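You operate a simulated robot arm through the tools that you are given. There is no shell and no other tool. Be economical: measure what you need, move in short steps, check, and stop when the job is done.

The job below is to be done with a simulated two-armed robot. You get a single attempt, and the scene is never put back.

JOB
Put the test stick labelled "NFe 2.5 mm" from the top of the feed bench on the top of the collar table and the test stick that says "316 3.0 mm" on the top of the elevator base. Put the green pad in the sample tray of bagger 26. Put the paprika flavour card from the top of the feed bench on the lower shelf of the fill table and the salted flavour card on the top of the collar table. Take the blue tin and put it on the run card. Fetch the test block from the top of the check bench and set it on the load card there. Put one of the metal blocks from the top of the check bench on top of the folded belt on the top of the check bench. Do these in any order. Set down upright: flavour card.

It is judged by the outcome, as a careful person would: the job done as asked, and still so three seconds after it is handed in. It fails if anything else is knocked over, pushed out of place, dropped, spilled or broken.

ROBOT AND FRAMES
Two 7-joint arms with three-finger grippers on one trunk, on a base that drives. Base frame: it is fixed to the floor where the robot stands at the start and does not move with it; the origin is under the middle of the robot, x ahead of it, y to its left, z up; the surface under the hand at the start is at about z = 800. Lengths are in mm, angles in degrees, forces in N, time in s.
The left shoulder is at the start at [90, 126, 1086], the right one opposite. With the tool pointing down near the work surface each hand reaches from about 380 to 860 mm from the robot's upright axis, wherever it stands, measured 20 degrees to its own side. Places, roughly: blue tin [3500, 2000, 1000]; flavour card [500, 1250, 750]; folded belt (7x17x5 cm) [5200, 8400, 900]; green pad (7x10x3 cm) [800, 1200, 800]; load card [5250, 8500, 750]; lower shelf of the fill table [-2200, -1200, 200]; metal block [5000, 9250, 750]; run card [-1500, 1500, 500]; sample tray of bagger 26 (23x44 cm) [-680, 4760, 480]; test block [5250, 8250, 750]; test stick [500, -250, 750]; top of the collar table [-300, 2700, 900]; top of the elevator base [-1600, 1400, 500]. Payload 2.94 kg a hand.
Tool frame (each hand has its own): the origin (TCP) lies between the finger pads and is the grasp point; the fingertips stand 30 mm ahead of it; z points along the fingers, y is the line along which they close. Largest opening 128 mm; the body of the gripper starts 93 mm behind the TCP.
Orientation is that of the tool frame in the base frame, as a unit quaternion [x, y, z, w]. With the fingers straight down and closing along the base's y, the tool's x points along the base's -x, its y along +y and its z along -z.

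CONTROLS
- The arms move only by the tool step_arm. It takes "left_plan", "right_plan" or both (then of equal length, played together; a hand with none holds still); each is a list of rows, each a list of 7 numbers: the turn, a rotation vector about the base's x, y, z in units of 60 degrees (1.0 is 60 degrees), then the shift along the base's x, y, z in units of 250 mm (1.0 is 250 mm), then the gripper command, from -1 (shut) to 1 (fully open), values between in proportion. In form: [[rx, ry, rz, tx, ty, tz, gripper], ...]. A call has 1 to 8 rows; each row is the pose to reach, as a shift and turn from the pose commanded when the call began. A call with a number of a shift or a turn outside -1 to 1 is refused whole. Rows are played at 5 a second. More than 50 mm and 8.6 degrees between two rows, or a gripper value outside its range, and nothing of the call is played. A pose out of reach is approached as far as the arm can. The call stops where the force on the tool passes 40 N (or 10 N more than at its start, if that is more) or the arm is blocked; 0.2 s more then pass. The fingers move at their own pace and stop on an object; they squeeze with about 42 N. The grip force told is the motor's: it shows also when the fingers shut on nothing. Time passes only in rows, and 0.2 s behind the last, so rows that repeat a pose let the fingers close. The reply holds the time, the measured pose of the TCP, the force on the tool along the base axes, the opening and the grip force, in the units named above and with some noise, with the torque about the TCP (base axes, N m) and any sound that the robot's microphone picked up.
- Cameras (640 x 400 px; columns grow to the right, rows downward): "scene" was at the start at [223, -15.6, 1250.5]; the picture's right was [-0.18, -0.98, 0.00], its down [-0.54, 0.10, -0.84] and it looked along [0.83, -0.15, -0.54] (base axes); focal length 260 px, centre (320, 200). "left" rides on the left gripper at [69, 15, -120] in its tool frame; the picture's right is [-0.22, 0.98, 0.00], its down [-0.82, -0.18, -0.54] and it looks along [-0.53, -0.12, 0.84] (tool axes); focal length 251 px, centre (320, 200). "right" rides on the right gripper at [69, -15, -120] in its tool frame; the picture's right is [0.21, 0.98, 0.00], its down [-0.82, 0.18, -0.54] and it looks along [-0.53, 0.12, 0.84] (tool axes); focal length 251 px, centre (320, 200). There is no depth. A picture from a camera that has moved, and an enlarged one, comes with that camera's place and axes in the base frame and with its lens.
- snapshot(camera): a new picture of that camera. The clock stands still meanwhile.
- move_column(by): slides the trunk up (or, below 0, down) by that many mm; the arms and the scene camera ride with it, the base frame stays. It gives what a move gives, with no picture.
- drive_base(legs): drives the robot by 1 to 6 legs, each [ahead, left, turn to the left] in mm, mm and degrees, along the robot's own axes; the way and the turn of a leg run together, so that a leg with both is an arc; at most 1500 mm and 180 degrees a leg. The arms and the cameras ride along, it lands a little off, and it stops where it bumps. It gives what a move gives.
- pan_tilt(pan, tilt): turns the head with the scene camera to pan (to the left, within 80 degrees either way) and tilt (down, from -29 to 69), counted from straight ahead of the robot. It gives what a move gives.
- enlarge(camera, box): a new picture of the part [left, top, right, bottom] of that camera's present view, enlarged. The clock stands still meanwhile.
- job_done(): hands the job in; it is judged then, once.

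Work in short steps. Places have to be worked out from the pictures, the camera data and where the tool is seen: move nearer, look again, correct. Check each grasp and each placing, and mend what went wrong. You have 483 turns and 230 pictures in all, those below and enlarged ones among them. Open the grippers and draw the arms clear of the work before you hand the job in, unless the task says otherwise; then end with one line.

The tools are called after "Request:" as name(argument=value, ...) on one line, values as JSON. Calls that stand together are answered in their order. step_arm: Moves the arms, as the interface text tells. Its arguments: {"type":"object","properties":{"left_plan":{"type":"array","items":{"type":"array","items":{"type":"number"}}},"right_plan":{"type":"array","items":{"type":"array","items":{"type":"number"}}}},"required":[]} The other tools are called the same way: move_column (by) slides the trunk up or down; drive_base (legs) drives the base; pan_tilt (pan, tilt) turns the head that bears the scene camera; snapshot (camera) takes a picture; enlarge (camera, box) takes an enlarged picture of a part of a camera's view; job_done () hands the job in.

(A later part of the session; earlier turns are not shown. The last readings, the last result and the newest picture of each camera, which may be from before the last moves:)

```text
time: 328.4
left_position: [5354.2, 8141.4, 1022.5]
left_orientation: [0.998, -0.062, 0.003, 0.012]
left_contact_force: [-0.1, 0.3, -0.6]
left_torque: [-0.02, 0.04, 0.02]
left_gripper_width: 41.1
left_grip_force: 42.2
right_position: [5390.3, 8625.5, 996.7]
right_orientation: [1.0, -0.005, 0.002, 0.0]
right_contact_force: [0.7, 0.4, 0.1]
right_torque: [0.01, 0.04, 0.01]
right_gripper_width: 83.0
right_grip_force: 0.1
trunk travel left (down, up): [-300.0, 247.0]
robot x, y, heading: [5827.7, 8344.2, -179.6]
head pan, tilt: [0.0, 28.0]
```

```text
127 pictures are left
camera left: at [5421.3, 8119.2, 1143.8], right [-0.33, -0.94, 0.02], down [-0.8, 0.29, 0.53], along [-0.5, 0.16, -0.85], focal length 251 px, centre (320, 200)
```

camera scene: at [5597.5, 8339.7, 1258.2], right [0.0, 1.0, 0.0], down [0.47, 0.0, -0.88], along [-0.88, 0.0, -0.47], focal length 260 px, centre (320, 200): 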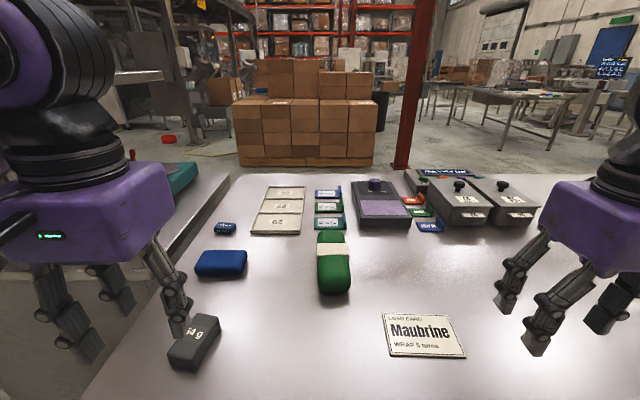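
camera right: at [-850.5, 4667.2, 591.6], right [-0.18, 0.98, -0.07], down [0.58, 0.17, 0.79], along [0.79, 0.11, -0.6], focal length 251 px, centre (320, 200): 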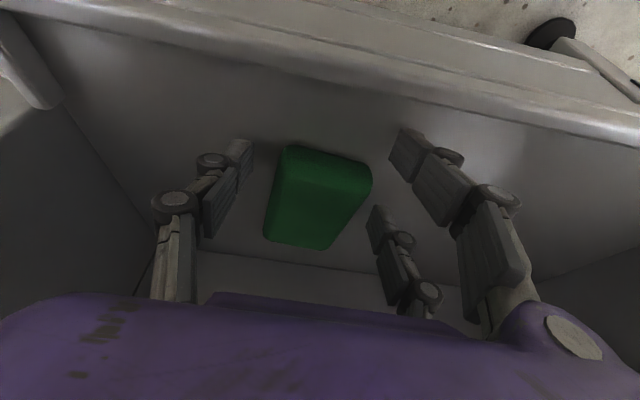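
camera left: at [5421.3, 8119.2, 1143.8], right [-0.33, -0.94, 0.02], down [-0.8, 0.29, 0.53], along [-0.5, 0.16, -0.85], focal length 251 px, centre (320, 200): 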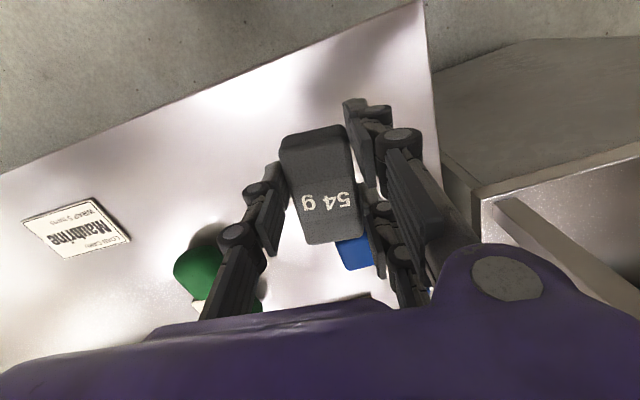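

Held. I drive the base right by ~362 mm to bring the block over the load card.

Request:
drive_base(legs=[[15, -362, 0]])

Request:
snapshot(camera="left")

Request:
snapshot(camera="scene")

```text
time: 332.1
left_position: [5338.9, 8499.7, 1021.3]
left_orientation: [0.998, -0.059, 0.004, 0.012]
left_contact_force: [0.3, 0.3, -0.9]
left_torque: [0.01, -0.03, 0.01]
left_gripper_width: 41.3
left_grip_force: 41.7
right_position: [5371.0, 8984.5, 997.0]
right_orientation: [1.0, -0.003, 0.004, 0.0]
right_contact_force: [0.1, -0.1, 0.3]
right_torque: [-0.01, 0.01, -0.02]
right_gripper_width: 83.3
right_grip_force: 0.0
trunk travel left (down, up): [-300.0, 247.0]
robot x, y, heading: [5805.3, 8699.9, -179.5]
head pan, tilt: [0.0, 28.0]
```

```text
126 pictures are left
camera left: at [5404.5, 8479.3, 1143.4], right [-0.33, -0.94, 0.02], down [-0.8, 0.29, 0.53], along [-0.5, 0.16, -0.85], focal length 251 px, centre (320, 200)
```

left: 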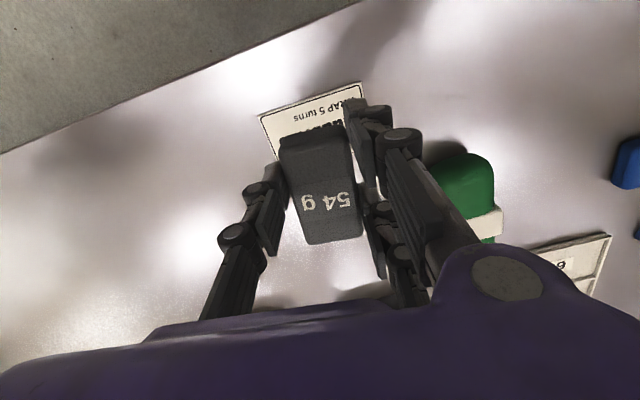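

```text
125 pictures are left
camera scene: at [5580.5, 8700.8, 1258.3], right [-0.01, 1.0, 0.0], down [0.47, 0.0, -0.88], along [-0.88, -0.01, -0.47], focal length 260 px, centre (320, 200)
```

scene: 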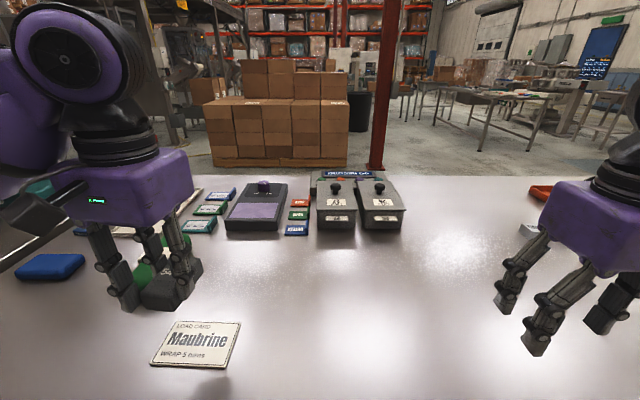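

Card spans x 5292–5366, y 8453–8561 (centre [5329,8507]). I align the block with it and lower until contact.

Request:
step_arm(left_plan=[[0, 0, 0.06, -0.02, 0.015, 0, -1], [0, 0, 0.117, -0.036, 0.028, -0.05, -1], [0, 0, 0.117, -0.036, 0.028, -0.2, -1], [0, 0, 0.117, -0.036, 0.028, -0.35, -1], [0, 0, 0.117, -0.036, 0.028, -0.41, -1]])

Request:
enlarge(camera="scene", box=[100, 240, 300, 390])

Request:
snapshot(camera="left")

```text
time: 333.4
left_position: [5329.5, 8508.1, 919.6]
left_orientation: [1.0, 0.002, 0.005, 0.012]
left_contact_force: [-0.1, 0.1, -0.4]
left_torque: [-0.03, 0.0, -0.01]
left_gripper_width: 41.0
left_grip_force: 42.0
right_position: [5370.2, 8984.8, 997.7]
right_orientation: [1.0, -0.002, 0.004, 0.0]
right_contact_force: [-1.0, 0.5, -0.4]
right_torque: [0.0, 0.0, 0.02]
right_gripper_width: 83.2
right_grip_force: 0.1
trunk travel left (down, up): [-300.0, 247.0]
robot x, y, heading: [5806.3, 8700.0, -179.6]
head pan, tilt: [0.0, 28.0]
```

```text
2.67 times, centred on (200, 315) of scene
camera zoom: at [5580.4, 8700.6, 1258.3], right [-0.01, 1.0, 0.0], down [0.47, 0.0, -0.88], along [-0.88, -0.01, -0.47], focal length 693 px, centre (640, -107)
```

zoom: 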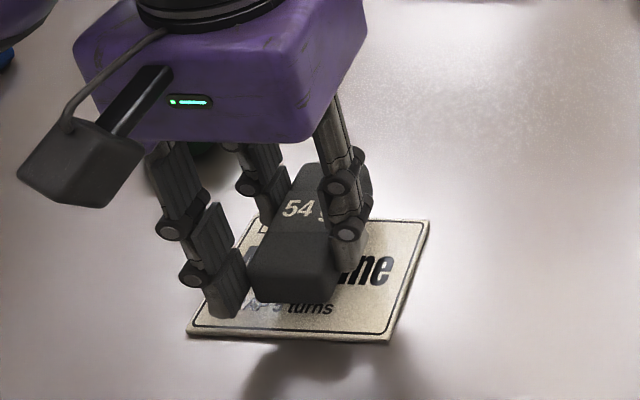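

```text
123 pictures are left
camera left: at [5398.0, 8494.7, 1041.1], right [-0.21, -0.98, 0.02], down [-0.83, 0.19, 0.53], along [-0.52, 0.09, -0.85], focal length 251 px, centre (320, 200)
```

left: 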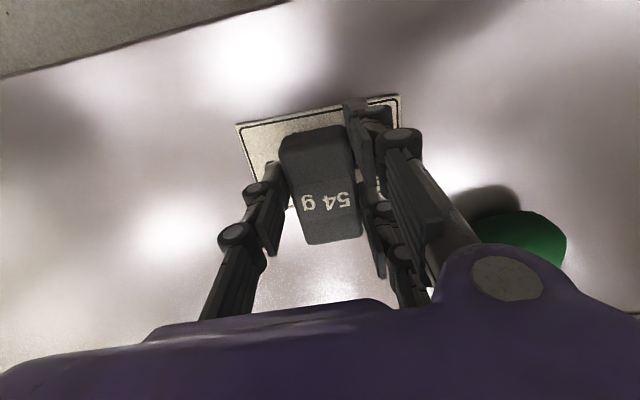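

The block (≈57 mm long) fits over the card. I lower to contact.

Request:
step_arm(left_plan=[[0, 0, 0, 0.02, 0, -0.03, -1], [0, 0, 0, 0.02, 0, -0.045, -1], [0, 0, 0, 0.02, 0, -0.06, -1], [0, 0, 0, 0.02, 0, -0.072, -1], [0, 0, 0, 0.02, 0, -0.084, -1], [0, 0, 0, 0.02, 0, -0.096, -1]])

```text
time: 334.5
left_position: [5333.8, 8507.1, 905.7]
left_orientation: [1.0, 0.001, 0.0, 0.012]
left_contact_force: [5.7, 0.8, 19.0]
left_torque: [0.08, -0.48, -0.06]
left_gripper_width: 41.2
left_grip_force: 42.4
right_position: [5373.0, 8985.3, 997.3]
right_orientation: [1.0, -0.004, 0.003, 0.0]
right_contact_force: [0.3, 0.1, 0.2]
right_torque: [0.01, 0.01, -0.01]
right_gripper_width: 83.1
right_grip_force: 0.0
trunk travel left (down, up): [-300.0, 247.0]
robot x, y, heading: [5806.7, 8700.3, -179.5]
head pan, tilt: [0.0, 28.0]
stopped in row 5 (left hand): the force on the tool passed its limit at 40 N (the readings are from after the stop); the commanded pose is now the measured one
```

Contact made. I release and rise.

Request:
step_arm(left_plan=[[0, 0, 0, 0, 0, 0.006, -0.35], [0, 0, 0, 0, 0, 0.006, -0.1], [0, 0, 0, 0, 0, 0.006, 0.2], [0, 0, 0, 0, 0, 0.006, 0.25], [0, 0, 0, 0, 0, 0.12, 0.25], [0, 0, 0, 0, 0, 0.3, 0.25], [0, 0, 0, 0, 0, 0.48, 0.25]])

Request:
enlarge(camera="scene", box=[100, 240, 300, 390])

```text
time: 336.1
left_position: [5334.1, 8507.0, 1024.5]
left_orientation: [1.0, 0.003, 0.002, 0.012]
left_contact_force: [-0.7, 0.9, -0.3]
left_torque: [-0.01, -0.02, -0.01]
left_gripper_width: 80.1
left_grip_force: 0.2
right_position: [5371.4, 8985.2, 997.0]
right_orientation: [1.0, -0.003, 0.003, 0.0]
right_contact_force: [0.0, 0.2, 0.1]
right_torque: [0.0, 0.04, -0.02]
right_gripper_width: 83.2
right_grip_force: 0.1
trunk travel left (down, up): [-300.0, 247.0]
robot x, y, heading: [5807.3, 8700.6, -179.2]
head pan, tilt: [0.0, 28.0]
```

```text
2.67 times, centred on (200, 315) of scene
camera zoom: at [5581.3, 8701.1, 1258.4], right [-0.01, 1.0, 0.0], down [0.47, 0.0, -0.88], along [-0.88, -0.01, -0.47], focal length 693 px, centre (640, -107)
```

zoom: 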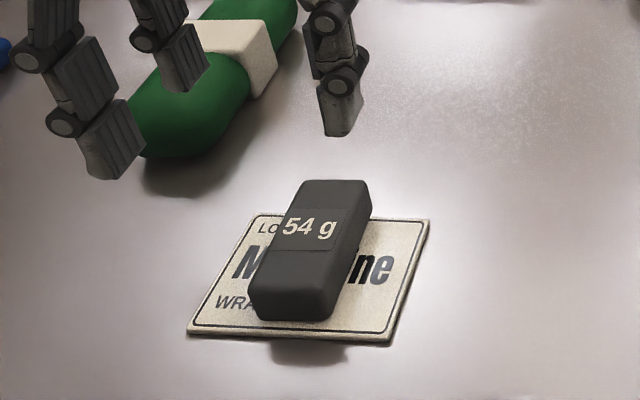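

The test block rests on the load card. Now the metal blocks: I drive right so the right hand can reach them, then look.

Request:
drive_base(legs=[[40, -260, -0.8]])

Request:
step_arm(right_plan=[[0, 0, 0, -0.15, -0.04, 0.05, 0.3], [0, 0, 0, -0.3, -0.08, 0.05, 0.3], [0, 0, 0, -0.45, -0.1, 0.05, 0.3], [0, 0, 0, -0.6, -0.1, 0.05, 0.3], [0, 0, 0, -0.7, -0.1, 0.05, 0.3]])

Request:
snapshot(camera="right")

Request:
snapshot(camera="scene")

```text
time: 338.9
left_position: [5288.1, 8770.2, 1024.7]
left_orientation: [1.0, -0.007, 0.001, 0.01]
left_contact_force: [0.8, 0.3, 0.5]
left_torque: [0.01, -0.02, 0.03]
left_gripper_width: 79.8
left_grip_force: 0.0
right_position: [5337.0, 9247.4, 996.8]
right_orientation: [1.0, -0.012, 0.003, 0.0]
right_contact_force: [-0.2, 0.7, 0.5]
right_torque: [-0.02, 0.0, -0.01]
right_gripper_width: 83.2
right_grip_force: 0.2
trunk travel left (down, up): [-300.0, 247.0]
robot x, y, heading: [5767.9, 8955.6, 179.2]
head pan, tilt: [0.0, 28.0]
```

```text
time: 340.1
left_position: [5287.8, 8769.9, 1023.2]
left_orientation: [1.0, -0.008, 0.002, 0.012]
left_contact_force: [-0.4, -0.8, -1.2]
left_torque: [-0.01, 0.0, -0.05]
left_gripper_width: 80.1
left_grip_force: 0.1
right_position: [5161.3, 9220.5, 1008.4]
right_orientation: [1.0, -0.013, 0.003, 0.0]
right_contact_force: [-0.1, 0.9, 0.1]
right_torque: [0.0, -0.01, -0.02]
right_gripper_width: 83.2
right_grip_force: 0.0
trunk travel left (down, up): [-300.0, 247.0]
robot x, y, heading: [5768.8, 8956.4, 179.2]
head pan, tilt: [0.0, 28.0]
```

```text
121 pictures are left
camera right: at [5230.9, 9234.4, 1127.5], right [0.19, -0.98, 0.0], down [-0.83, -0.16, 0.54], along [-0.52, -0.1, -0.84], focal length 251 px, centre (320, 200)
```

right: 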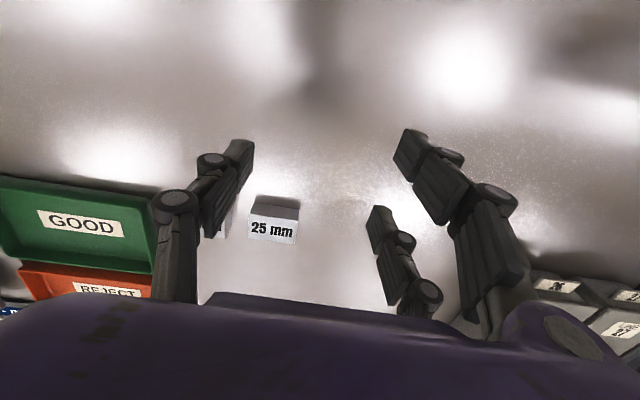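

```text
120 pictures are left
camera scene: at [5539.7, 8958.6, 1258.2], right [0.01, 1.0, 0.0], down [0.47, 0.0, -0.88], along [-0.88, 0.01, -0.47], focal length 260 px, centre (320, 200)
```

scene: 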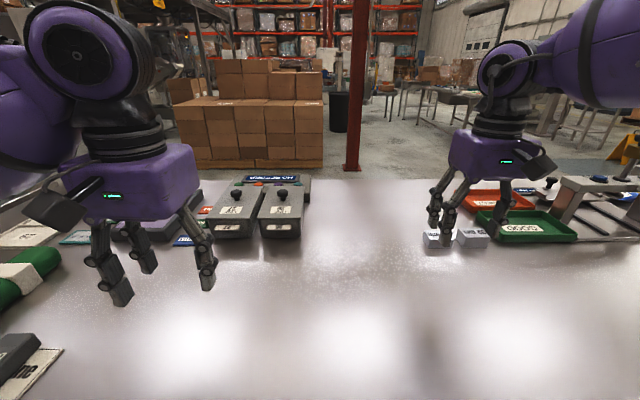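

Block "25 mm" is at ≈[5042,9253] with its neighbour only ~14 mm away on the +y side, so I'll grip it across x. I turn the right hand by −90° in stages.

Request:
step_arm(right_plan=[[0, 0, -0.14, 0, 0, 0, 0.3], [0, 0, -0.28, 0, 0, 0, 0.3], [0, 0, -0.42, 0, 0, 0, 0.3], [0, 0, -0.56, 0, 0, 0, 0.3], [0, 0, -0.7, 0, 0, 0, 0.3], [0, 0, -0.84, 0, 0, 0, 0.3], [0, 0, -0.98, 0, 0, 0, 0.3]])

Request:
step_arm(right_plan=[[0, 0, -0.14, 0, 0, 0, 0.3], [0, 0, -0.28, 0, 0, 0, 0.3], [0, 0, -0.42, 0, 0, 0, 0.3], [0, 0, -0.52, 0, 0, 0, 0.3]])

Request:
snapshot(camera="right")

```text
time: 341.7
left_position: [5288.1, 8769.6, 1023.0]
left_orientation: [1.0, -0.007, 0.001, 0.011]
left_contact_force: [0.4, -0.4, -0.3]
left_torque: [-0.01, -0.02, 0.0]
left_gripper_width: 80.1
left_grip_force: 0.0
right_position: [5161.9, 9221.5, 1008.9]
right_orientation: [0.865, -0.502, 0.003, 0.001]
right_contact_force: [-0.1, -0.2, -0.4]
right_torque: [0.0, 0.02, -0.02]
right_gripper_width: 83.1
right_grip_force: 0.0
trunk travel left (down, up): [-300.0, 247.0]
robot x, y, heading: [5768.0, 8958.2, 179.3]
head pan, tilt: [0.0, 28.0]
```

```text
time: 342.7
left_position: [5290.1, 8769.5, 1023.8]
left_orientation: [1.0, -0.007, 0.001, 0.011]
left_contact_force: [-0.4, 0.7, 0.6]
left_torque: [0.03, 0.01, -0.01]
left_gripper_width: 80.0
left_grip_force: 0.0
right_position: [5162.3, 9222.3, 1008.8]
right_orientation: [-0.697, 0.717, -0.003, -0.003]
right_contact_force: [-0.5, -0.9, 0.5]
right_torque: [-0.01, 0.02, 0.02]
right_gripper_width: 83.1
right_grip_force: 0.0
trunk travel left (down, up): [-300.0, 247.0]
robot x, y, heading: [5770.1, 8961.6, 179.4]
head pan, tilt: [0.0, 28.0]
```

```text
119 pictures are left
camera right: at [5176.3, 9153.2, 1127.7], right [-0.98, -0.19, 0.0], down [-0.16, 0.83, 0.54], along [-0.1, 0.53, -0.84], focal length 251 px, centre (320, 200)
```

right: 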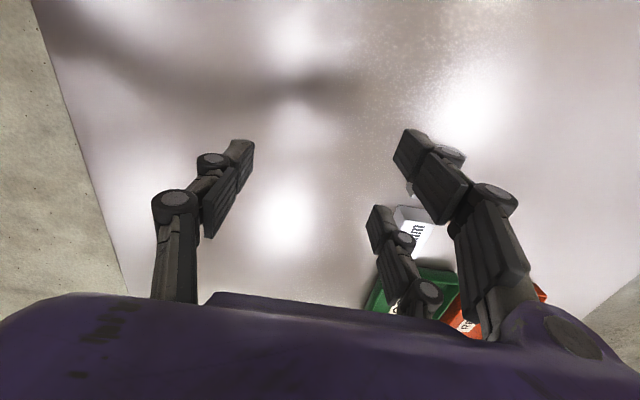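

Turned fine. Now I extend above the block.

Request:
step_arm(right_plan=[[0, 0, 0, -0.14, 0.03, -0.02, 0.3], [0, 0, 0, -0.28, 0.06, -0.05, 0.3], [0, 0, 0, -0.42, 0.08, -0.1, 0.3], [0, 0, 0, -0.48, 0.08, -0.15, 0.3]])

Request:
snapshot(camera="right")

```text
time: 343.7
left_position: [5288.1, 8770.2, 1023.2]
left_orientation: [1.0, -0.007, 0.002, 0.013]
left_contact_force: [-0.2, 0.7, 0.0]
left_torque: [-0.04, 0.02, -0.01]
left_gripper_width: 80.2
left_grip_force: 0.0
right_position: [5081.4, 9244.7, 997.0]
right_orientation: [-0.7, 0.714, -0.002, -0.002]
right_contact_force: [0.6, 0.3, -0.1]
right_torque: [-0.02, 0.01, -0.03]
right_gripper_width: 83.4
right_grip_force: 0.1
right hand out of reach, approached as far as the arm can: row 3, 4
trunk travel left (down, up): [-300.0, 247.0]
robot x, y, heading: [5766.3, 8951.9, 179.6]
head pan, tilt: [0.0, 28.0]
```

```text
118 pictures are left
camera right: at [5097.1, 9176.6, 1113.0], right [-0.98, -0.19, 0.0], down [-0.16, 0.83, 0.54], along [-0.11, 0.53, -0.84], focal length 251 px, centre (320, 200)
```

right: 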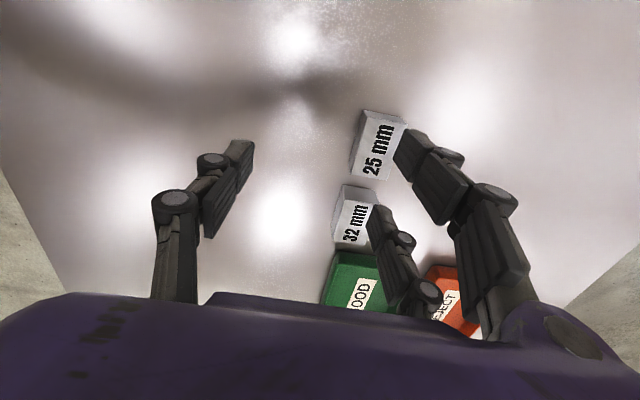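

Reach falls ~40 mm short; I shift the base slightly (ahead 25, left 45) and retry.

Request:
drive_base(legs=[[25, 45, 0]])

Request:
step_arm(right_plan=[[0, 0, 0, 0, 0.1, -0.05, 0.3], [0, 0, 0, -0.03, 0.2, -0.1, 0.3], [0, 0, 0, -0.06, 0.22, -0.2, 0.3], [0, 0, 0, -0.06, 0.22, -0.24, 0.3]])

Request:
snapshot(camera="right")

```text
time: 344.8
left_position: [5262.6, 8724.1, 1024.8]
left_orientation: [1.0, -0.007, 0.001, 0.012]
left_contact_force: [0.8, -0.7, -0.9]
left_torque: [0.01, 0.03, 0.01]
left_gripper_width: 79.9
left_grip_force: 0.2
right_position: [5057.5, 9199.1, 996.2]
right_orientation: [-0.7, 0.714, -0.001, -0.002]
right_contact_force: [0.2, 0.5, -0.7]
right_torque: [-0.02, -0.05, 0.02]
right_gripper_width: 83.1
right_grip_force: 0.1
trunk travel left (down, up): [-300.0, 247.0]
robot x, y, heading: [5739.4, 8914.3, 179.3]
head pan, tilt: [0.0, 28.0]
```

```text
time: 345.8
left_position: [5262.8, 8725.5, 1024.3]
left_orientation: [1.0, -0.007, 0.001, 0.011]
left_contact_force: [0.2, 0.2, 0.6]
left_torque: [0.02, 0.01, 0.0]
left_gripper_width: 79.9
left_grip_force: 0.0
right_position: [5042.5, 9255.4, 937.5]
right_orientation: [-0.7, 0.714, -0.002, -0.002]
right_contact_force: [-0.4, 0.5, -0.2]
right_torque: [-0.01, 0.02, 0.02]
right_gripper_width: 83.1
right_grip_force: 0.0
trunk travel left (down, up): [-300.0, 247.0]
robot x, y, heading: [5741.2, 8913.9, 179.4]
head pan, tilt: [0.0, 28.0]
```

```text
117 pictures are left
camera right: at [5057.2, 9186.7, 1054.8], right [-0.98, -0.19, 0.0], down [-0.16, 0.83, 0.54], along [-0.11, 0.53, -0.84], focal length 251 px, centre (320, 200)
```

right: 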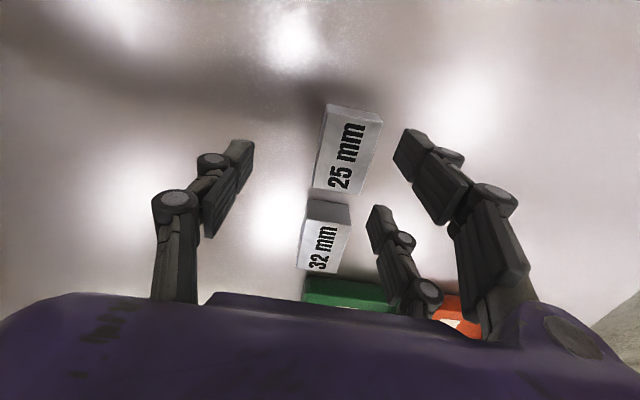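

Block centre ≈[5025,9247], aligned. I adjust and lower to z≈902, then close.

Request:
step_arm(right_plan=[[0, 0, 0, -0.04, -0.02, 0, 0.3], [0, 0, 0, -0.07, -0.035, -0.04, 0.3], [0, 0, 0, -0.07, -0.035, -0.09, 0.3], [0, 0, 0, -0.07, -0.035, -0.13, 0.3], [0, 0, 0, -0.07, -0.035, -0.142, 0.3]])

Request:
snapshot(camera="right")

```text
time: 347.0
left_position: [5261.7, 8724.2, 1024.5]
left_orientation: [1.0, -0.007, 0.0, 0.012]
left_contact_force: [1.1, 0.2, 0.3]
left_torque: [0.0, 0.0, 0.02]
left_gripper_width: 79.9
left_grip_force: 0.1
right_position: [5038.1, 9259.0, 923.5]
right_orientation: [-0.7, 0.714, -0.001, -0.002]
right_contact_force: [0.2, -0.1, 0.5]
right_torque: [-0.03, 0.05, -0.03]
right_gripper_width: 83.1
right_grip_force: 0.1
right hand out of reach, approached as far as the arm can: row 1, 2, 3, 4, 5
trunk travel left (down, up): [-300.0, 247.0]
robot x, y, heading: [5741.7, 8913.8, 179.5]
head pan, tilt: [0.0, 28.0]
```

```text
116 pictures are left
camera right: at [5053.3, 9190.3, 1041.0], right [-0.98, -0.19, 0.0], down [-0.16, 0.83, 0.54], along [-0.11, 0.53, -0.84], focal length 251 px, centre (320, 200)
```

right: 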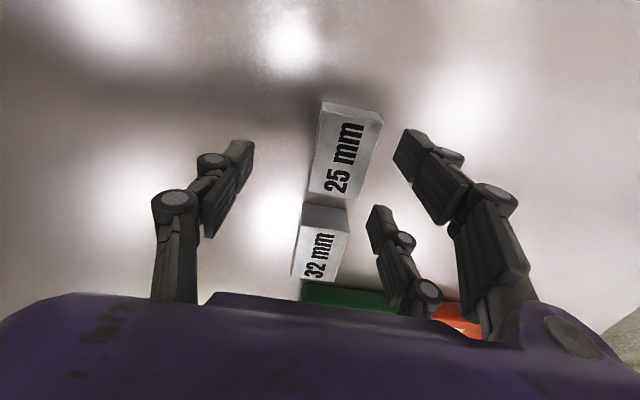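

Just short again: I nudge the base (ahead 13, left 13) and lower the trunk 21 mm.

Request:
drive_base(legs=[[13, 13, 0]])

Request:
move_column(by=-20)

Request:
snapshot(camera="right")

```text
time: 347.8
left_position: [5250.4, 8713.6, 1024.9]
left_orientation: [1.0, -0.007, 0.0, 0.011]
left_contact_force: [-0.7, -0.8, 0.6]
left_torque: [0.0, -0.03, -0.02]
left_gripper_width: 79.9
left_grip_force: 0.1
right_position: [5025.1, 9245.9, 922.8]
right_orientation: [-0.7, 0.714, -0.001, -0.002]
right_contact_force: [0.9, 0.1, -1.1]
right_torque: [0.03, -0.03, 0.0]
right_gripper_width: 83.1
right_grip_force: 0.1
trunk travel left (down, up): [-300.0, 247.0]
robot x, y, heading: [5732.2, 8895.5, 179.5]
head pan, tilt: [0.0, 28.0]
```

```text
time: 348.5
left_position: [5249.7, 8712.5, 1003.1]
left_orientation: [1.0, -0.008, 0.0, 0.011]
left_contact_force: [-0.5, 0.2, -0.7]
left_torque: [0.0, 0.01, 0.0]
left_gripper_width: 80.1
left_grip_force: 0.0
right_position: [5025.0, 9245.5, 904.4]
right_orientation: [-0.7, 0.714, -0.001, -0.004]
right_contact_force: [-0.1, 1.5, 0.6]
right_torque: [-0.01, 0.02, 0.02]
right_gripper_width: 82.8
right_grip_force: 0.0
trunk travel left (down, up): [-280.0, 267.0]
robot x, y, heading: [5732.8, 8902.0, 178.9]
head pan, tilt: [0.0, 28.0]
```

```text
115 pictures are left
camera right: at [5040.6, 9177.9, 1021.9], right [-0.98, -0.19, 0.0], down [-0.16, 0.83, 0.54], along [-0.11, 0.53, -0.84], focal length 251 px, centre (320, 200)
```

right: 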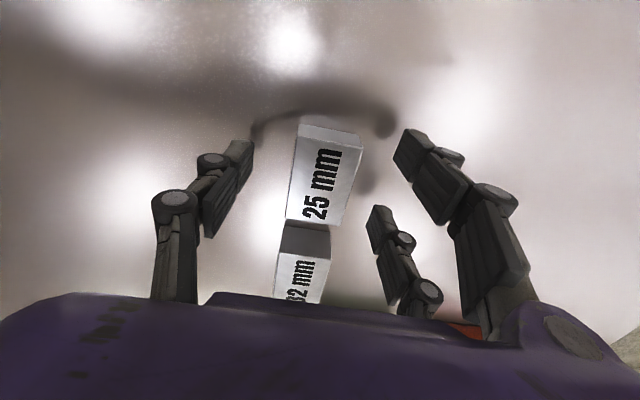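

Well placed. I close the gripper.

Request:
step_arm(right_plan=[[0, 0, 0, 0, 0, 0, 0], [0, 0, 0, 0, 0, 0, -1], [0, 0, 0, 0, 0, 0, -1], [0, 0, 0, 0, 0, 0, -1]])

Request:
snapshot(camera="right")

```text
time: 349.5
left_position: [5249.5, 8712.3, 1003.8]
left_orientation: [1.0, -0.007, 0.001, 0.011]
left_contact_force: [-0.9, 0.0, 0.5]
left_torque: [0.0, -0.02, -0.01]
left_gripper_width: 80.1
left_grip_force: 0.0
right_position: [5025.8, 9246.5, 903.3]
right_orientation: [-0.7, 0.714, -0.001, -0.003]
right_contact_force: [-0.3, 0.7, 2.0]
right_torque: [-0.09, 0.07, 0.0]
right_gripper_width: 39.5
right_grip_force: 41.9
trunk travel left (down, up): [-280.0, 267.0]
robot x, y, heading: [5731.2, 8897.8, 179.2]
head pan, tilt: [0.0, 28.0]
```

```text
114 pictures are left
camera right: at [5040.3, 9177.9, 1021.4], right [-0.98, -0.19, 0.0], down [-0.16, 0.83, 0.54], along [-0.11, 0.53, -0.84], focal length 251 px, centre (320, 200)
```

right: 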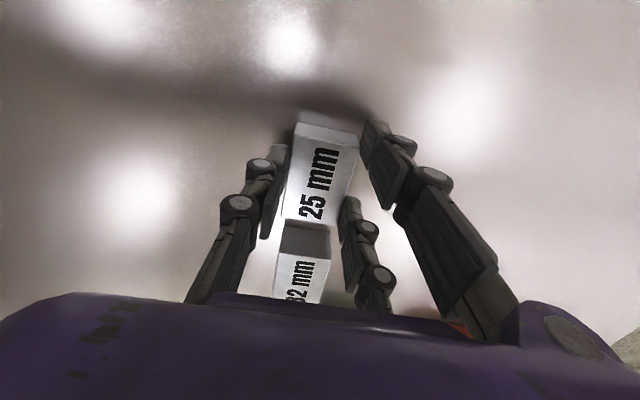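

Gripped at 39.5 mm. I lift slowly, drawing back toward the robot as it rises.

Request:
step_arm(right_plan=[[0, 0, 0, 0, 0, 0.02, -1], [0, 0, 0, 0.01, 0, 0.05, -1], [0, 0, 0, 0.03, 0, 0.1, -1], [0, 0, 0, 0.08, 0, 0.17, -1], [0, 0, 0, 0.16, 0, 0.26, -1], [0, 0, 0, 0.28, -0.02, 0.36, -1], [0, 0, 0, 0.42, -0.04, 0.44, -1], [0, 0, 0, 0.56, -0.06, 0.48, -1]])

Request:
snapshot(camera="right")

```text
time: 351.3
left_position: [5252.5, 8713.6, 1004.3]
left_orientation: [1.0, -0.007, 0.001, 0.011]
left_contact_force: [0.4, -0.1, 0.0]
left_torque: [0.01, 0.04, -0.03]
left_gripper_width: 79.9
left_grip_force: 0.1
right_position: [5165.1, 9231.1, 1024.6]
right_orientation: [-0.699, 0.715, 0.0, -0.003]
right_contact_force: [1.0, 0.9, -1.7]
right_torque: [0.0, -0.01, -0.03]
right_gripper_width: 39.2
right_grip_force: 42.7
trunk travel left (down, up): [-280.0, 267.0]
robot x, y, heading: [5728.8, 8900.3, 179.6]
head pan, tilt: [0.0, 28.0]
```

```text
113 pictures are left
camera right: at [5180.4, 9162.4, 1141.8], right [-0.98, -0.19, 0.0], down [-0.16, 0.83, 0.54], along [-0.11, 0.53, -0.84], focal length 251 px, centre (320, 200)
```

right: 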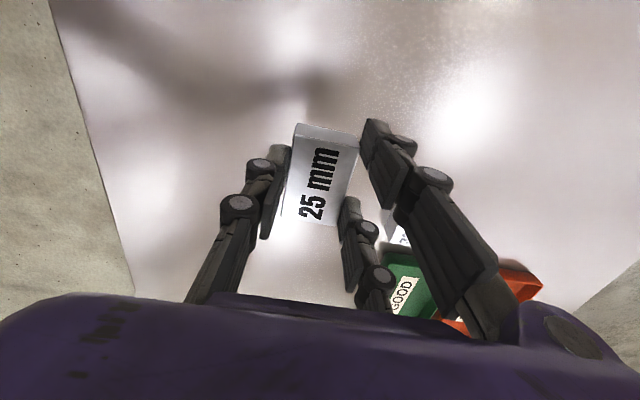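

Held. I tuck the hands and drive back along the bench toward the belt.

Request:
step_arm(left_plan=[[0, 0, 0, 0.1, 0, 0.05, 0], [0, 0, 0, 0.2, 0, 0.1, 0], [0, 0, 0, 0.28, 0, 0.1, 0]], right_plan=[[0, 0, 0, 0, -0.1, 0.02, -1], [0, 0, 0, 0, -0.2, 0.04, -1], [0, 0, 0, 0, -0.24, 0.04, -1]])

Request:
drive_base(legs=[[-65, 0, 0], [0, 800, 0]])

Request:
snapshot(camera="scene")

Request:
snapshot(camera="right")

```text
time: 352.1
left_position: [5320.2, 8712.6, 1029.9]
left_orientation: [1.0, -0.007, 0.001, 0.011]
left_contact_force: [0.6, 0.8, -0.8]
left_torque: [0.01, 0.01, -0.01]
left_gripper_width: 64.1
left_grip_force: 0.0
right_position: [5165.6, 9171.8, 1033.1]
right_orientation: [-0.699, 0.715, -0.001, -0.004]
right_contact_force: [-0.3, -0.2, -2.3]
right_torque: [-0.01, 0.0, 0.03]
right_gripper_width: 39.2
right_grip_force: 42.0
trunk travel left (down, up): [-280.0, 267.0]
robot x, y, heading: [5732.2, 8899.6, 179.3]
head pan, tilt: [0.0, 28.0]
```

```text
time: 360.1
left_position: [5376.4, 7907.9, 1029.9]
left_orientation: [1.0, -0.008, 0.001, 0.011]
left_contact_force: [-1.0, 0.3, -0.3]
left_torque: [-0.02, -0.04, -0.01]
left_gripper_width: 63.8
left_grip_force: 0.0
right_position: [5221.0, 8368.7, 1032.3]
right_orientation: [-0.699, 0.715, 0.0, -0.003]
right_contact_force: [-0.1, 1.0, -1.6]
right_torque: [-0.03, -0.01, 0.03]
right_gripper_width: 39.3
right_grip_force: 41.8
trunk travel left (down, up): [-280.0, 267.0]
robot x, y, heading: [5783.9, 8096.5, 179.4]
head pan, tilt: [0.0, 28.0]
```

```text
112 pictures are left
camera scene: at [5552.3, 8097.3, 1238.4], right [0.01, 1.0, 0.0], down [0.47, 0.0, -0.88], along [-0.88, 0.01, -0.47], focal length 260 px, centre (320, 200)
```

scene: 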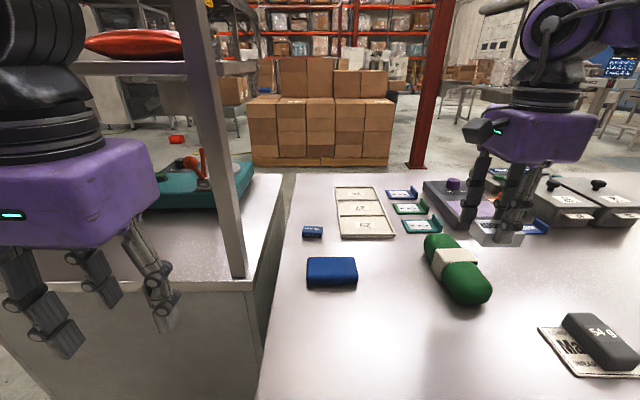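

```text
111 pictures are left
camera right: at [5236.5, 8299.2, 1150.9], right [-0.98, -0.19, 0.0], down [-0.16, 0.83, 0.54], along [-0.11, 0.53, -0.84], focal length 251 px, centre (320, 200)
```

right: 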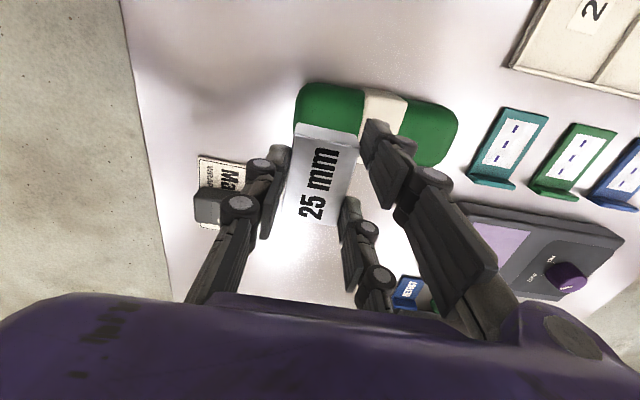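

The belt lies x 5082–5245 at y≈8354 with a flat white band around its middle. I zoom to locate the band precisely.

Request:
enlarge(camera="scene", box=[410, 220, 510, 320])

Request:
enlarge(camera="right", box=[270, 60, 470, 190])

```text
4.00 times, centred on (460, 270) of scene
camera zoom: at [5552.3, 8097.3, 1238.4], right [0.01, 1.0, 0.0], down [0.47, 0.0, -0.88], along [-0.88, 0.01, -0.47], focal length 1039 px, centre (-240, -80)
```

zoom: 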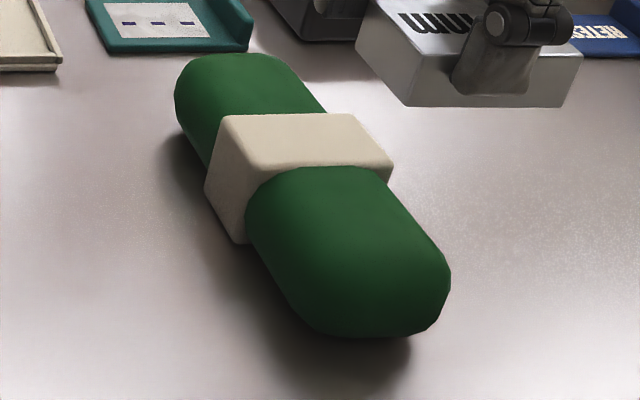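

```text
3.08 times, centred on (370, 125) of right
camera zoom: at [5236.5, 8299.2, 1150.9], right [-0.98, -0.19, 0.0], down [-0.16, 0.83, 0.54], along [-0.11, 0.53, -0.84], focal length 774 px, centre (166, 431)
```

zoom: 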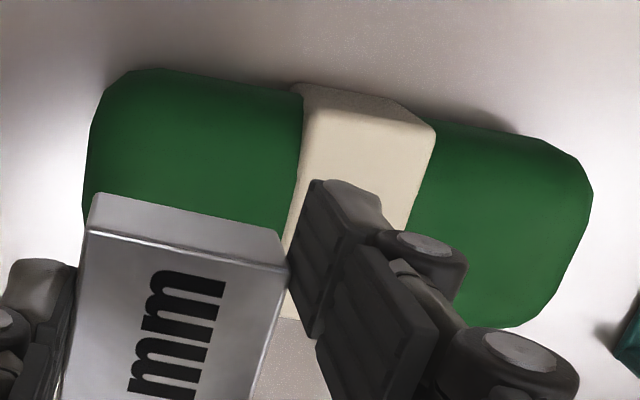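

Band top centre ≈[5175,8356]. I move the block over it and lower to just above.

Request:
step_arm(right_plan=[[0, 0, 0, -0.1, -0.03, 0, -1], [0, 0, 0, -0.184, -0.052, -0.05, -1], [0, 0, 0, -0.184, -0.052, -0.18, -1], [0, 0, 0, -0.184, -0.052, -0.25, -1]])

Request:
enlarge(camera="scene", box=[410, 180, 530, 310])

Request:
snapshot(camera="right")

```text
time: 361.1
left_position: [5375.8, 7906.9, 1029.0]
left_orientation: [1.0, -0.007, 0.002, 0.012]
left_contact_force: [0.1, 0.2, 0.5]
left_torque: [-0.01, -0.05, 0.01]
left_gripper_width: 64.4
left_grip_force: 0.1
right_position: [5174.2, 8355.6, 969.3]
right_orientation: [-0.7, 0.714, -0.002, -0.003]
right_contact_force: [0.4, 0.3, -1.2]
right_torque: [-0.02, 0.02, 0.02]
right_gripper_width: 39.1
right_grip_force: 41.6
trunk travel left (down, up): [-280.0, 267.0]
robot x, y, heading: [5785.9, 8092.3, 179.4]
head pan, tilt: [0.0, 28.0]
```

```text
3.08 times, centred on (470, 245) of scene
camera zoom: at [5551.9, 8097.3, 1238.4], right [0.01, 1.0, 0.0], down [0.47, 0.0, -0.88], along [-0.88, 0.01, -0.47], focal length 799 px, centre (-142, 62)
```

zoom: 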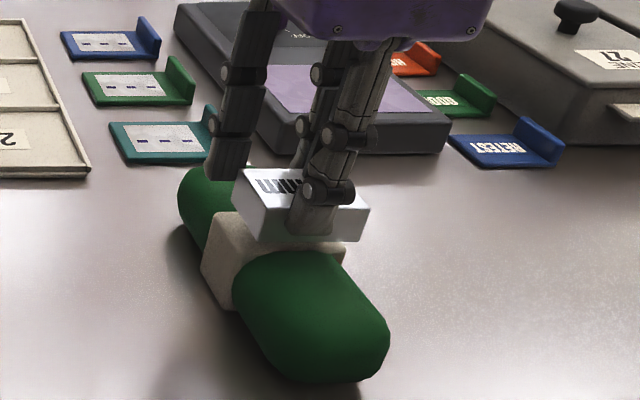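

```text
107 pictures are left
camera right: at [5189.2, 8287.0, 1087.4], right [-0.98, -0.2, 0.0], down [-0.16, 0.83, 0.54], along [-0.11, 0.53, -0.84], focal length 251 px, centre (320, 200)
```

right: 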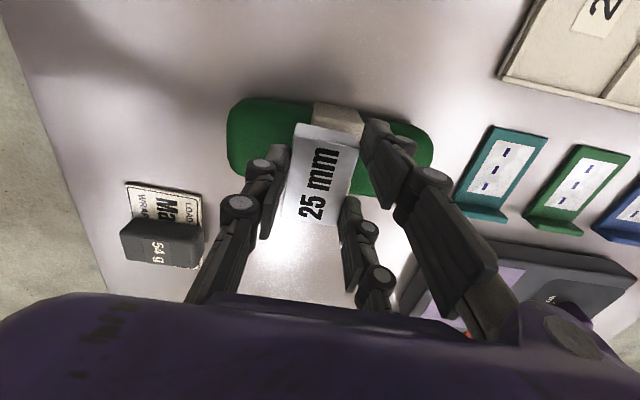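

The block should go 6 mm further −x; then I lower to contact.

Request:
step_arm(right_plan=[[0, 0, 0, -0.026, 0, -0.02, -1], [0, 0, 0, -0.026, 0, -0.035, -1], [0, 0, 0, -0.026, 0, -0.05, -1], [0, 0, 0, -0.026, 0, -0.062, -1], [0, 0, 0, -0.026, 0, -0.074, -1], [0, 0, 0, -0.026, 0, -0.086, -1], [0, 0, 0, -0.026, 0, -0.098, -1]])

Request:
enlarge(camera="scene", box=[410, 180, 530, 310])

```text
time: 362.7
left_position: [5378.7, 7907.6, 1032.1]
left_orientation: [1.0, -0.006, -0.001, 0.011]
left_contact_force: [-0.3, -0.2, -0.5]
left_torque: [-0.03, 0.02, 0.01]
left_gripper_width: 63.8
left_grip_force: 0.1
right_position: [5168.4, 8354.5, 949.2]
right_orientation: [-0.7, 0.715, 0.001, -0.007]
right_contact_force: [-2.3, 8.2, 36.5]
right_torque: [0.19, 0.04, -0.13]
right_gripper_width: 39.7
right_grip_force: 41.9
trunk travel left (down, up): [-280.0, 267.0]
robot x, y, heading: [5783.4, 8095.9, 179.5]
head pan, tilt: [0.0, 28.0]
```

```text
3.08 times, centred on (470, 245) of scene
camera zoom: at [5555.0, 8097.0, 1239.2], right [0.01, 1.0, 0.0], down [0.47, 0.0, -0.88], along [-0.88, 0.01, -0.47], focal length 799 px, centre (-142, 62)
```

zoom: 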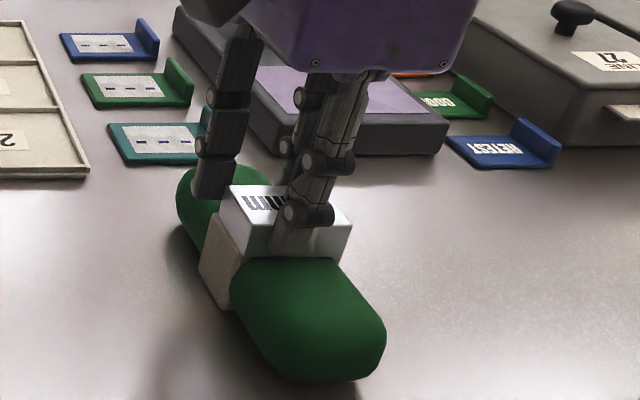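

Firm contact with the band. I relax the press, open, and rise.

Request:
step_arm(right_plan=[[0, 0, 0, 0, 0, 0.014, -1], [0, 0, 0, 0, 0, 0.018, -0.38], [0, 0, 0, 0, 0, 0.018, -0.2], [0, 0, 0, 0, 0, 0.018, 0], [0, 0, 0, 0, 0, 0.02, 0.1], [0, 0, 0, 0, 0, 0.12, 0.1], [0, 0, 0, 0, 0, 0.3, 0.1], [0, 0, 0, 0, 0, 0.45, 0.1]])

Request:
enlarge(camera="scene", box=[410, 180, 530, 310])

```text
time: 364.5
left_position: [5377.2, 7907.0, 1030.1]
left_orientation: [1.0, -0.006, 0.001, 0.011]
left_contact_force: [0.5, 1.1, -0.7]
left_torque: [0.01, 0.01, -0.03]
left_gripper_width: 64.1
left_grip_force: 0.1
right_position: [5169.7, 8354.2, 1060.7]
right_orientation: [-0.701, 0.713, -0.002, -0.003]
right_contact_force: [-1.6, -0.5, 0.7]
right_torque: [-0.01, 0.0, -0.02]
right_gripper_width: 70.8
right_grip_force: 0.0
trunk travel left (down, up): [-280.0, 267.0]
robot x, y, heading: [5782.7, 8094.8, 179.1]
head pan, tilt: [0.0, 28.0]
```

```text
3.08 times, centred on (470, 245) of scene
camera zoom: at [5552.7, 8097.2, 1238.5], right [0.01, 1.0, 0.0], down [0.47, 0.0, -0.88], along [-0.88, 0.01, -0.47], focal length 799 px, centre (-142, 62)
```

zoom: 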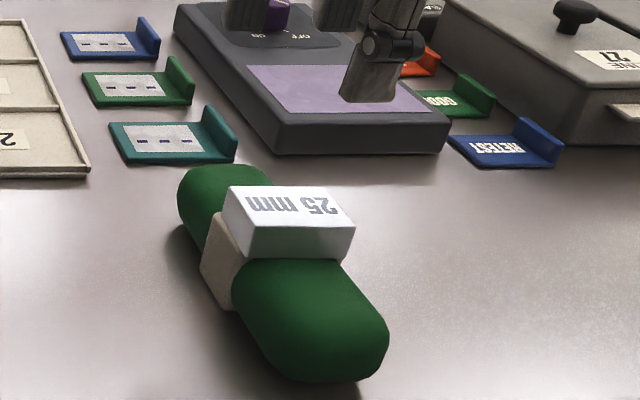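

The metal block sits steadily on the folded belt. I retract and turn the right hand back, then back away from the bench.

Request:
step_arm(right_plan=[[0, 0, 0.14, 0.15, 0.02, 0.05, 0], [0, 0, 0.28, 0.3, 0.04, 0.05, 0], [0, 0, 0.42, 0.45, 0.06, 0.05, 0], [0, 0, 0.56, 0.6, 0.06, 0.05, 0], [0, 0, 0.7, 0.6, 0.06, 0.05, 0], [0, 0, 0.84, 0.6, 0.06, 0.05, 0], [0, 0, 0.98, 0.6, 0.06, 0.05, 0]])

Request:
step_arm(right_plan=[[0, 0, 0.14, 0.05, 0, 0, 0], [0, 0, 0.28, 0.1, 0, 0, 0], [0, 0, 0.42, 0.1, 0, 0, 0], [0, 0, 0.52, 0.1, 0, 0, 0]])

Request:
drive_base(legs=[[-420, 0, 0], [0, 0, 90]])

Request:
pan_tilt(pan=0, tilt=10)

Request:
snapshot(camera="scene")

```text
time: 366.1
left_position: [5376.0, 7907.3, 1030.3]
left_orientation: [1.0, -0.008, 0.001, 0.012]
left_contact_force: [0.6, 0.5, -1.0]
left_torque: [0.01, -0.01, -0.03]
left_gripper_width: 63.9
left_grip_force: 0.1
right_position: [5318.5, 8369.6, 1071.2]
right_orientation: [0.961, -0.278, 0.004, 0.002]
right_contact_force: [-0.1, 0.3, -0.3]
right_torque: [0.04, 0.02, -0.01]
right_gripper_width: 64.1
right_grip_force: 0.0
trunk travel left (down, up): [-280.0, 267.0]
robot x, y, heading: [5784.4, 8096.7, 179.5]
head pan, tilt: [0.0, 28.0]
```

```text
time: 367.1
left_position: [5376.5, 7908.0, 1030.3]
left_orientation: [1.0, -0.008, 0.0, 0.012]
left_contact_force: [-0.1, -0.2, 0.8]
left_torque: [-0.03, 0.0, 0.02]
left_gripper_width: 63.8
left_grip_force: 0.1
right_position: [5344.6, 8369.9, 1072.6]
right_orientation: [1.0, -0.01, 0.002, 0.0]
right_contact_force: [0.1, 0.2, -0.5]
right_torque: [0.01, 0.01, 0.01]
right_gripper_width: 63.7
right_grip_force: 0.1
trunk travel left (down, up): [-280.0, 267.0]
robot x, y, heading: [5782.7, 8094.5, 179.5]
head pan, tilt: [0.0, 28.0]
```

```text
time: 373.5
left_position: [6383.2, 7678.5, 1029.6]
left_orientation: [0.719, 0.695, 0.008, 0.008]
left_contact_force: [0.3, 0.1, -0.9]
left_torque: [-0.02, -0.02, 0.03]
left_gripper_width: 64.0
left_grip_force: 0.1
right_position: [5919.0, 7655.6, 1070.3]
right_orientation: [0.721, 0.693, 0.003, -0.002]
right_contact_force: [-0.4, 0.8, -0.5]
right_torque: [0.03, -0.02, -0.04]
right_gripper_width: 63.9
right_grip_force: 0.1
trunk travel left (down, up): [-280.0, 267.0]
robot x, y, heading: [6205.7, 8093.2, -91.7]
head pan, tilt: [0.0, 28.0]
```

```text
time: 374.3
left_position: [6382.1, 7678.1, 1030.3]
left_orientation: [0.719, 0.695, 0.008, 0.008]
left_contact_force: [0.3, 0.8, 0.0]
left_torque: [0.02, 0.06, -0.04]
left_gripper_width: 64.3
left_grip_force: 0.1
right_position: [5920.5, 7655.5, 1072.1]
right_orientation: [0.721, 0.693, 0.002, -0.002]
right_contact_force: [0.4, 0.6, -0.3]
right_torque: [-0.01, 0.02, -0.01]
right_gripper_width: 64.0
right_grip_force: 0.0
trunk travel left (down, up): [-280.0, 267.0]
robot x, y, heading: [6204.7, 8092.9, -91.6]
head pan, tilt: [0.0, 10.0]
```

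```text
104 pictures are left
camera scene: at [6196.3, 7857.0, 1267.6], right [-1.0, 0.03, 0.0], down [0.01, 0.17, -0.98], along [-0.03, -0.98, -0.17], focal length 260 px, centre (320, 200)
```

scene: 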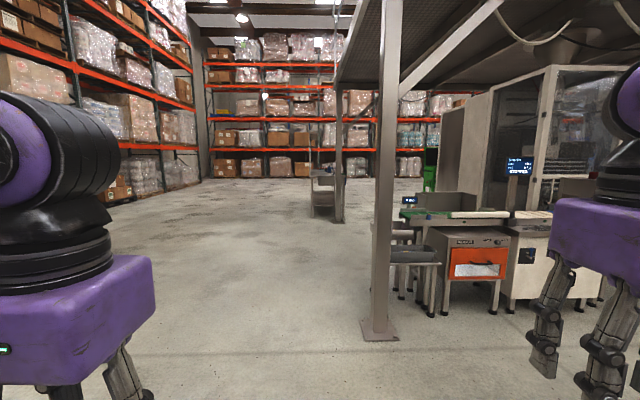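

Open lane ahead to the south. I drive down to about y=4000 and look west.

Request:
drive_base(legs=[[1400, 120, 1.6], [1400, 0, 0], [1300, 0, 0]])

Request:
pan_tilt(pan=-40, tilt=10)

Request:
snapshot(camera="scene")

Request:
pan_tilt(pan=0, tilt=10)

Request:
snapshot(camera="scene")

```text
time: 383.4
left_position: [6472.2, 6026.5, 1038.3]
left_orientation: [0.728, 0.686, -0.001, 0.013]
left_contact_force: [-0.8, 0.8, -0.4]
left_torque: [0.03, -0.02, 0.02]
left_gripper_width: 63.9
left_grip_force: 0.1
right_position: [6006.9, 6016.7, 1084.4]
right_orientation: [0.73, 0.683, -0.004, 0.009]
right_contact_force: [-1.4, 0.6, -0.4]
right_torque: [0.01, -0.01, 0.01]
right_gripper_width: 64.1
right_grip_force: 0.2
trunk travel left (down, up): [-280.0, 267.0]
robot x, y, heading: [6293.2, 6421.1, -93.0]
head pan, tilt: [0.0, 10.0]
stopped in leg 2: the robot was blocked; the commanded pose is now the measured one
```

```text
time: 384.5
left_position: [6472.8, 6026.3, 1040.2]
left_orientation: [0.727, 0.686, -0.005, 0.015]
left_contact_force: [0.0, -1.0, -0.2]
left_torque: [0.03, 0.03, 0.03]
left_gripper_width: 64.0
left_grip_force: 0.1
right_position: [6006.6, 6017.9, 1083.9]
right_orientation: [0.73, 0.684, -0.004, 0.009]
right_contact_force: [-0.4, 0.0, 0.6]
right_torque: [-0.01, 0.03, -0.03]
right_gripper_width: 63.9
right_grip_force: 0.1
trunk travel left (down, up): [-280.0, 267.0]
robot x, y, heading: [6293.1, 6417.2, -92.8]
head pan, tilt: [-40.0, 10.0]
```

```text
103 pictures are left
camera scene: at [6232.7, 6241.8, 1273.4], right [-0.73, 0.68, -0.01], down [0.11, 0.1, -0.99], along [-0.67, -0.72, -0.15], focal length 260 px, centre (320, 200)
```

scene: 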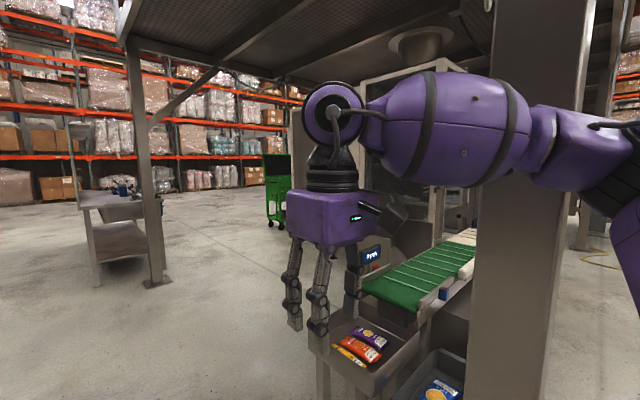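

```text
time: 385.6
left_position: [6472.0, 6028.0, 1039.5]
left_orientation: [0.727, 0.687, -0.003, 0.015]
left_contact_force: [0.3, 0.0, 1.0]
left_torque: [0.0, -0.01, 0.01]
left_gripper_width: 64.0
left_grip_force: 0.0
right_position: [6008.3, 6017.3, 1082.8]
right_orientation: [0.729, 0.685, -0.004, 0.01]
right_contact_force: [-0.4, -0.4, -0.4]
right_torque: [0.01, 0.0, 0.01]
right_gripper_width: 64.0
right_grip_force: 0.1
trunk travel left (down, up): [-280.0, 267.0]
robot x, y, heading: [6295.4, 6420.9, -93.0]
head pan, tilt: [0.0, 10.0]
```

```text
102 pictures are left
camera scene: at [6291.2, 6216.9, 1273.5], right [-1.0, 0.05, 0.01], down [0.0, 0.15, -0.99], along [-0.05, -0.99, -0.15], focal length 260 px, centre (320, 200)
```

scene: 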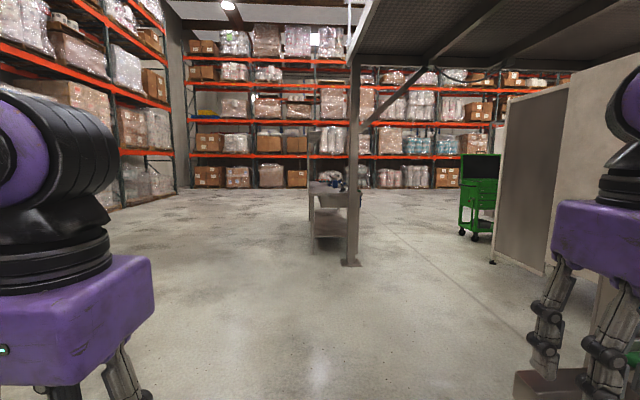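

My right forearm met the post. I back off, shift left 280 mm, and continue south.

Request:
drive_base(legs=[[-120, 0, 0], [0, 300, 3], [1400, 0, 0], [1000, 0, 0]])

Request:
pan_tilt(pan=-30, tilt=8)

Request:
snapshot(camera="scene")

```text
time: 401.0
left_position: [6793.7, 3726.8, 1030.0]
left_orientation: [0.707, 0.707, 0.009, 0.009]
left_contact_force: [0.8, -0.4, -0.6]
left_torque: [0.02, -0.01, -0.03]
left_gripper_width: 63.9
left_grip_force: 0.0
right_position: [6330.8, 3686.9, 1069.3]
right_orientation: [0.709, 0.705, 0.009, 0.002]
right_contact_force: [0.5, -0.2, 0.0]
right_torque: [0.01, 0.0, 0.01]
right_gripper_width: 64.0
right_grip_force: 0.1
trunk travel left (down, up): [-280.0, 267.0]
robot x, y, heading: [6598.2, 4132.0, -89.9]
head pan, tilt: [0.0, 10.0]
```

```text
time: 401.9
left_position: [6793.3, 3726.2, 1031.5]
left_orientation: [0.707, 0.707, 0.009, 0.007]
left_contact_force: [-0.4, 0.0, -0.1]
left_torque: [-0.01, 0.02, -0.02]
left_gripper_width: 64.0
left_grip_force: 0.2
right_position: [6331.5, 3688.3, 1070.0]
right_orientation: [0.71, 0.704, 0.009, 0.002]
right_contact_force: [-0.6, -0.3, -0.5]
right_torque: [0.01, 0.0, -0.03]
right_gripper_width: 64.2
right_grip_force: 0.1
trunk travel left (down, up): [-280.0, 267.0]
robot x, y, heading: [6601.5, 4131.0, -90.0]
head pan, tilt: [-30.0, 8.0]
```

```text
101 pictures are left
camera scene: at [6554.7, 3910.6, 1270.9], right [-0.87, 0.5, 0.0], down [0.07, 0.12, -0.99], along [-0.49, -0.86, -0.14], focal length 260 px, centre (320, 200)
```

scene: 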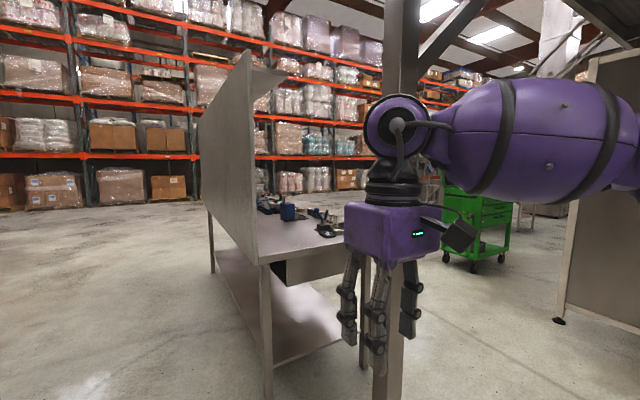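

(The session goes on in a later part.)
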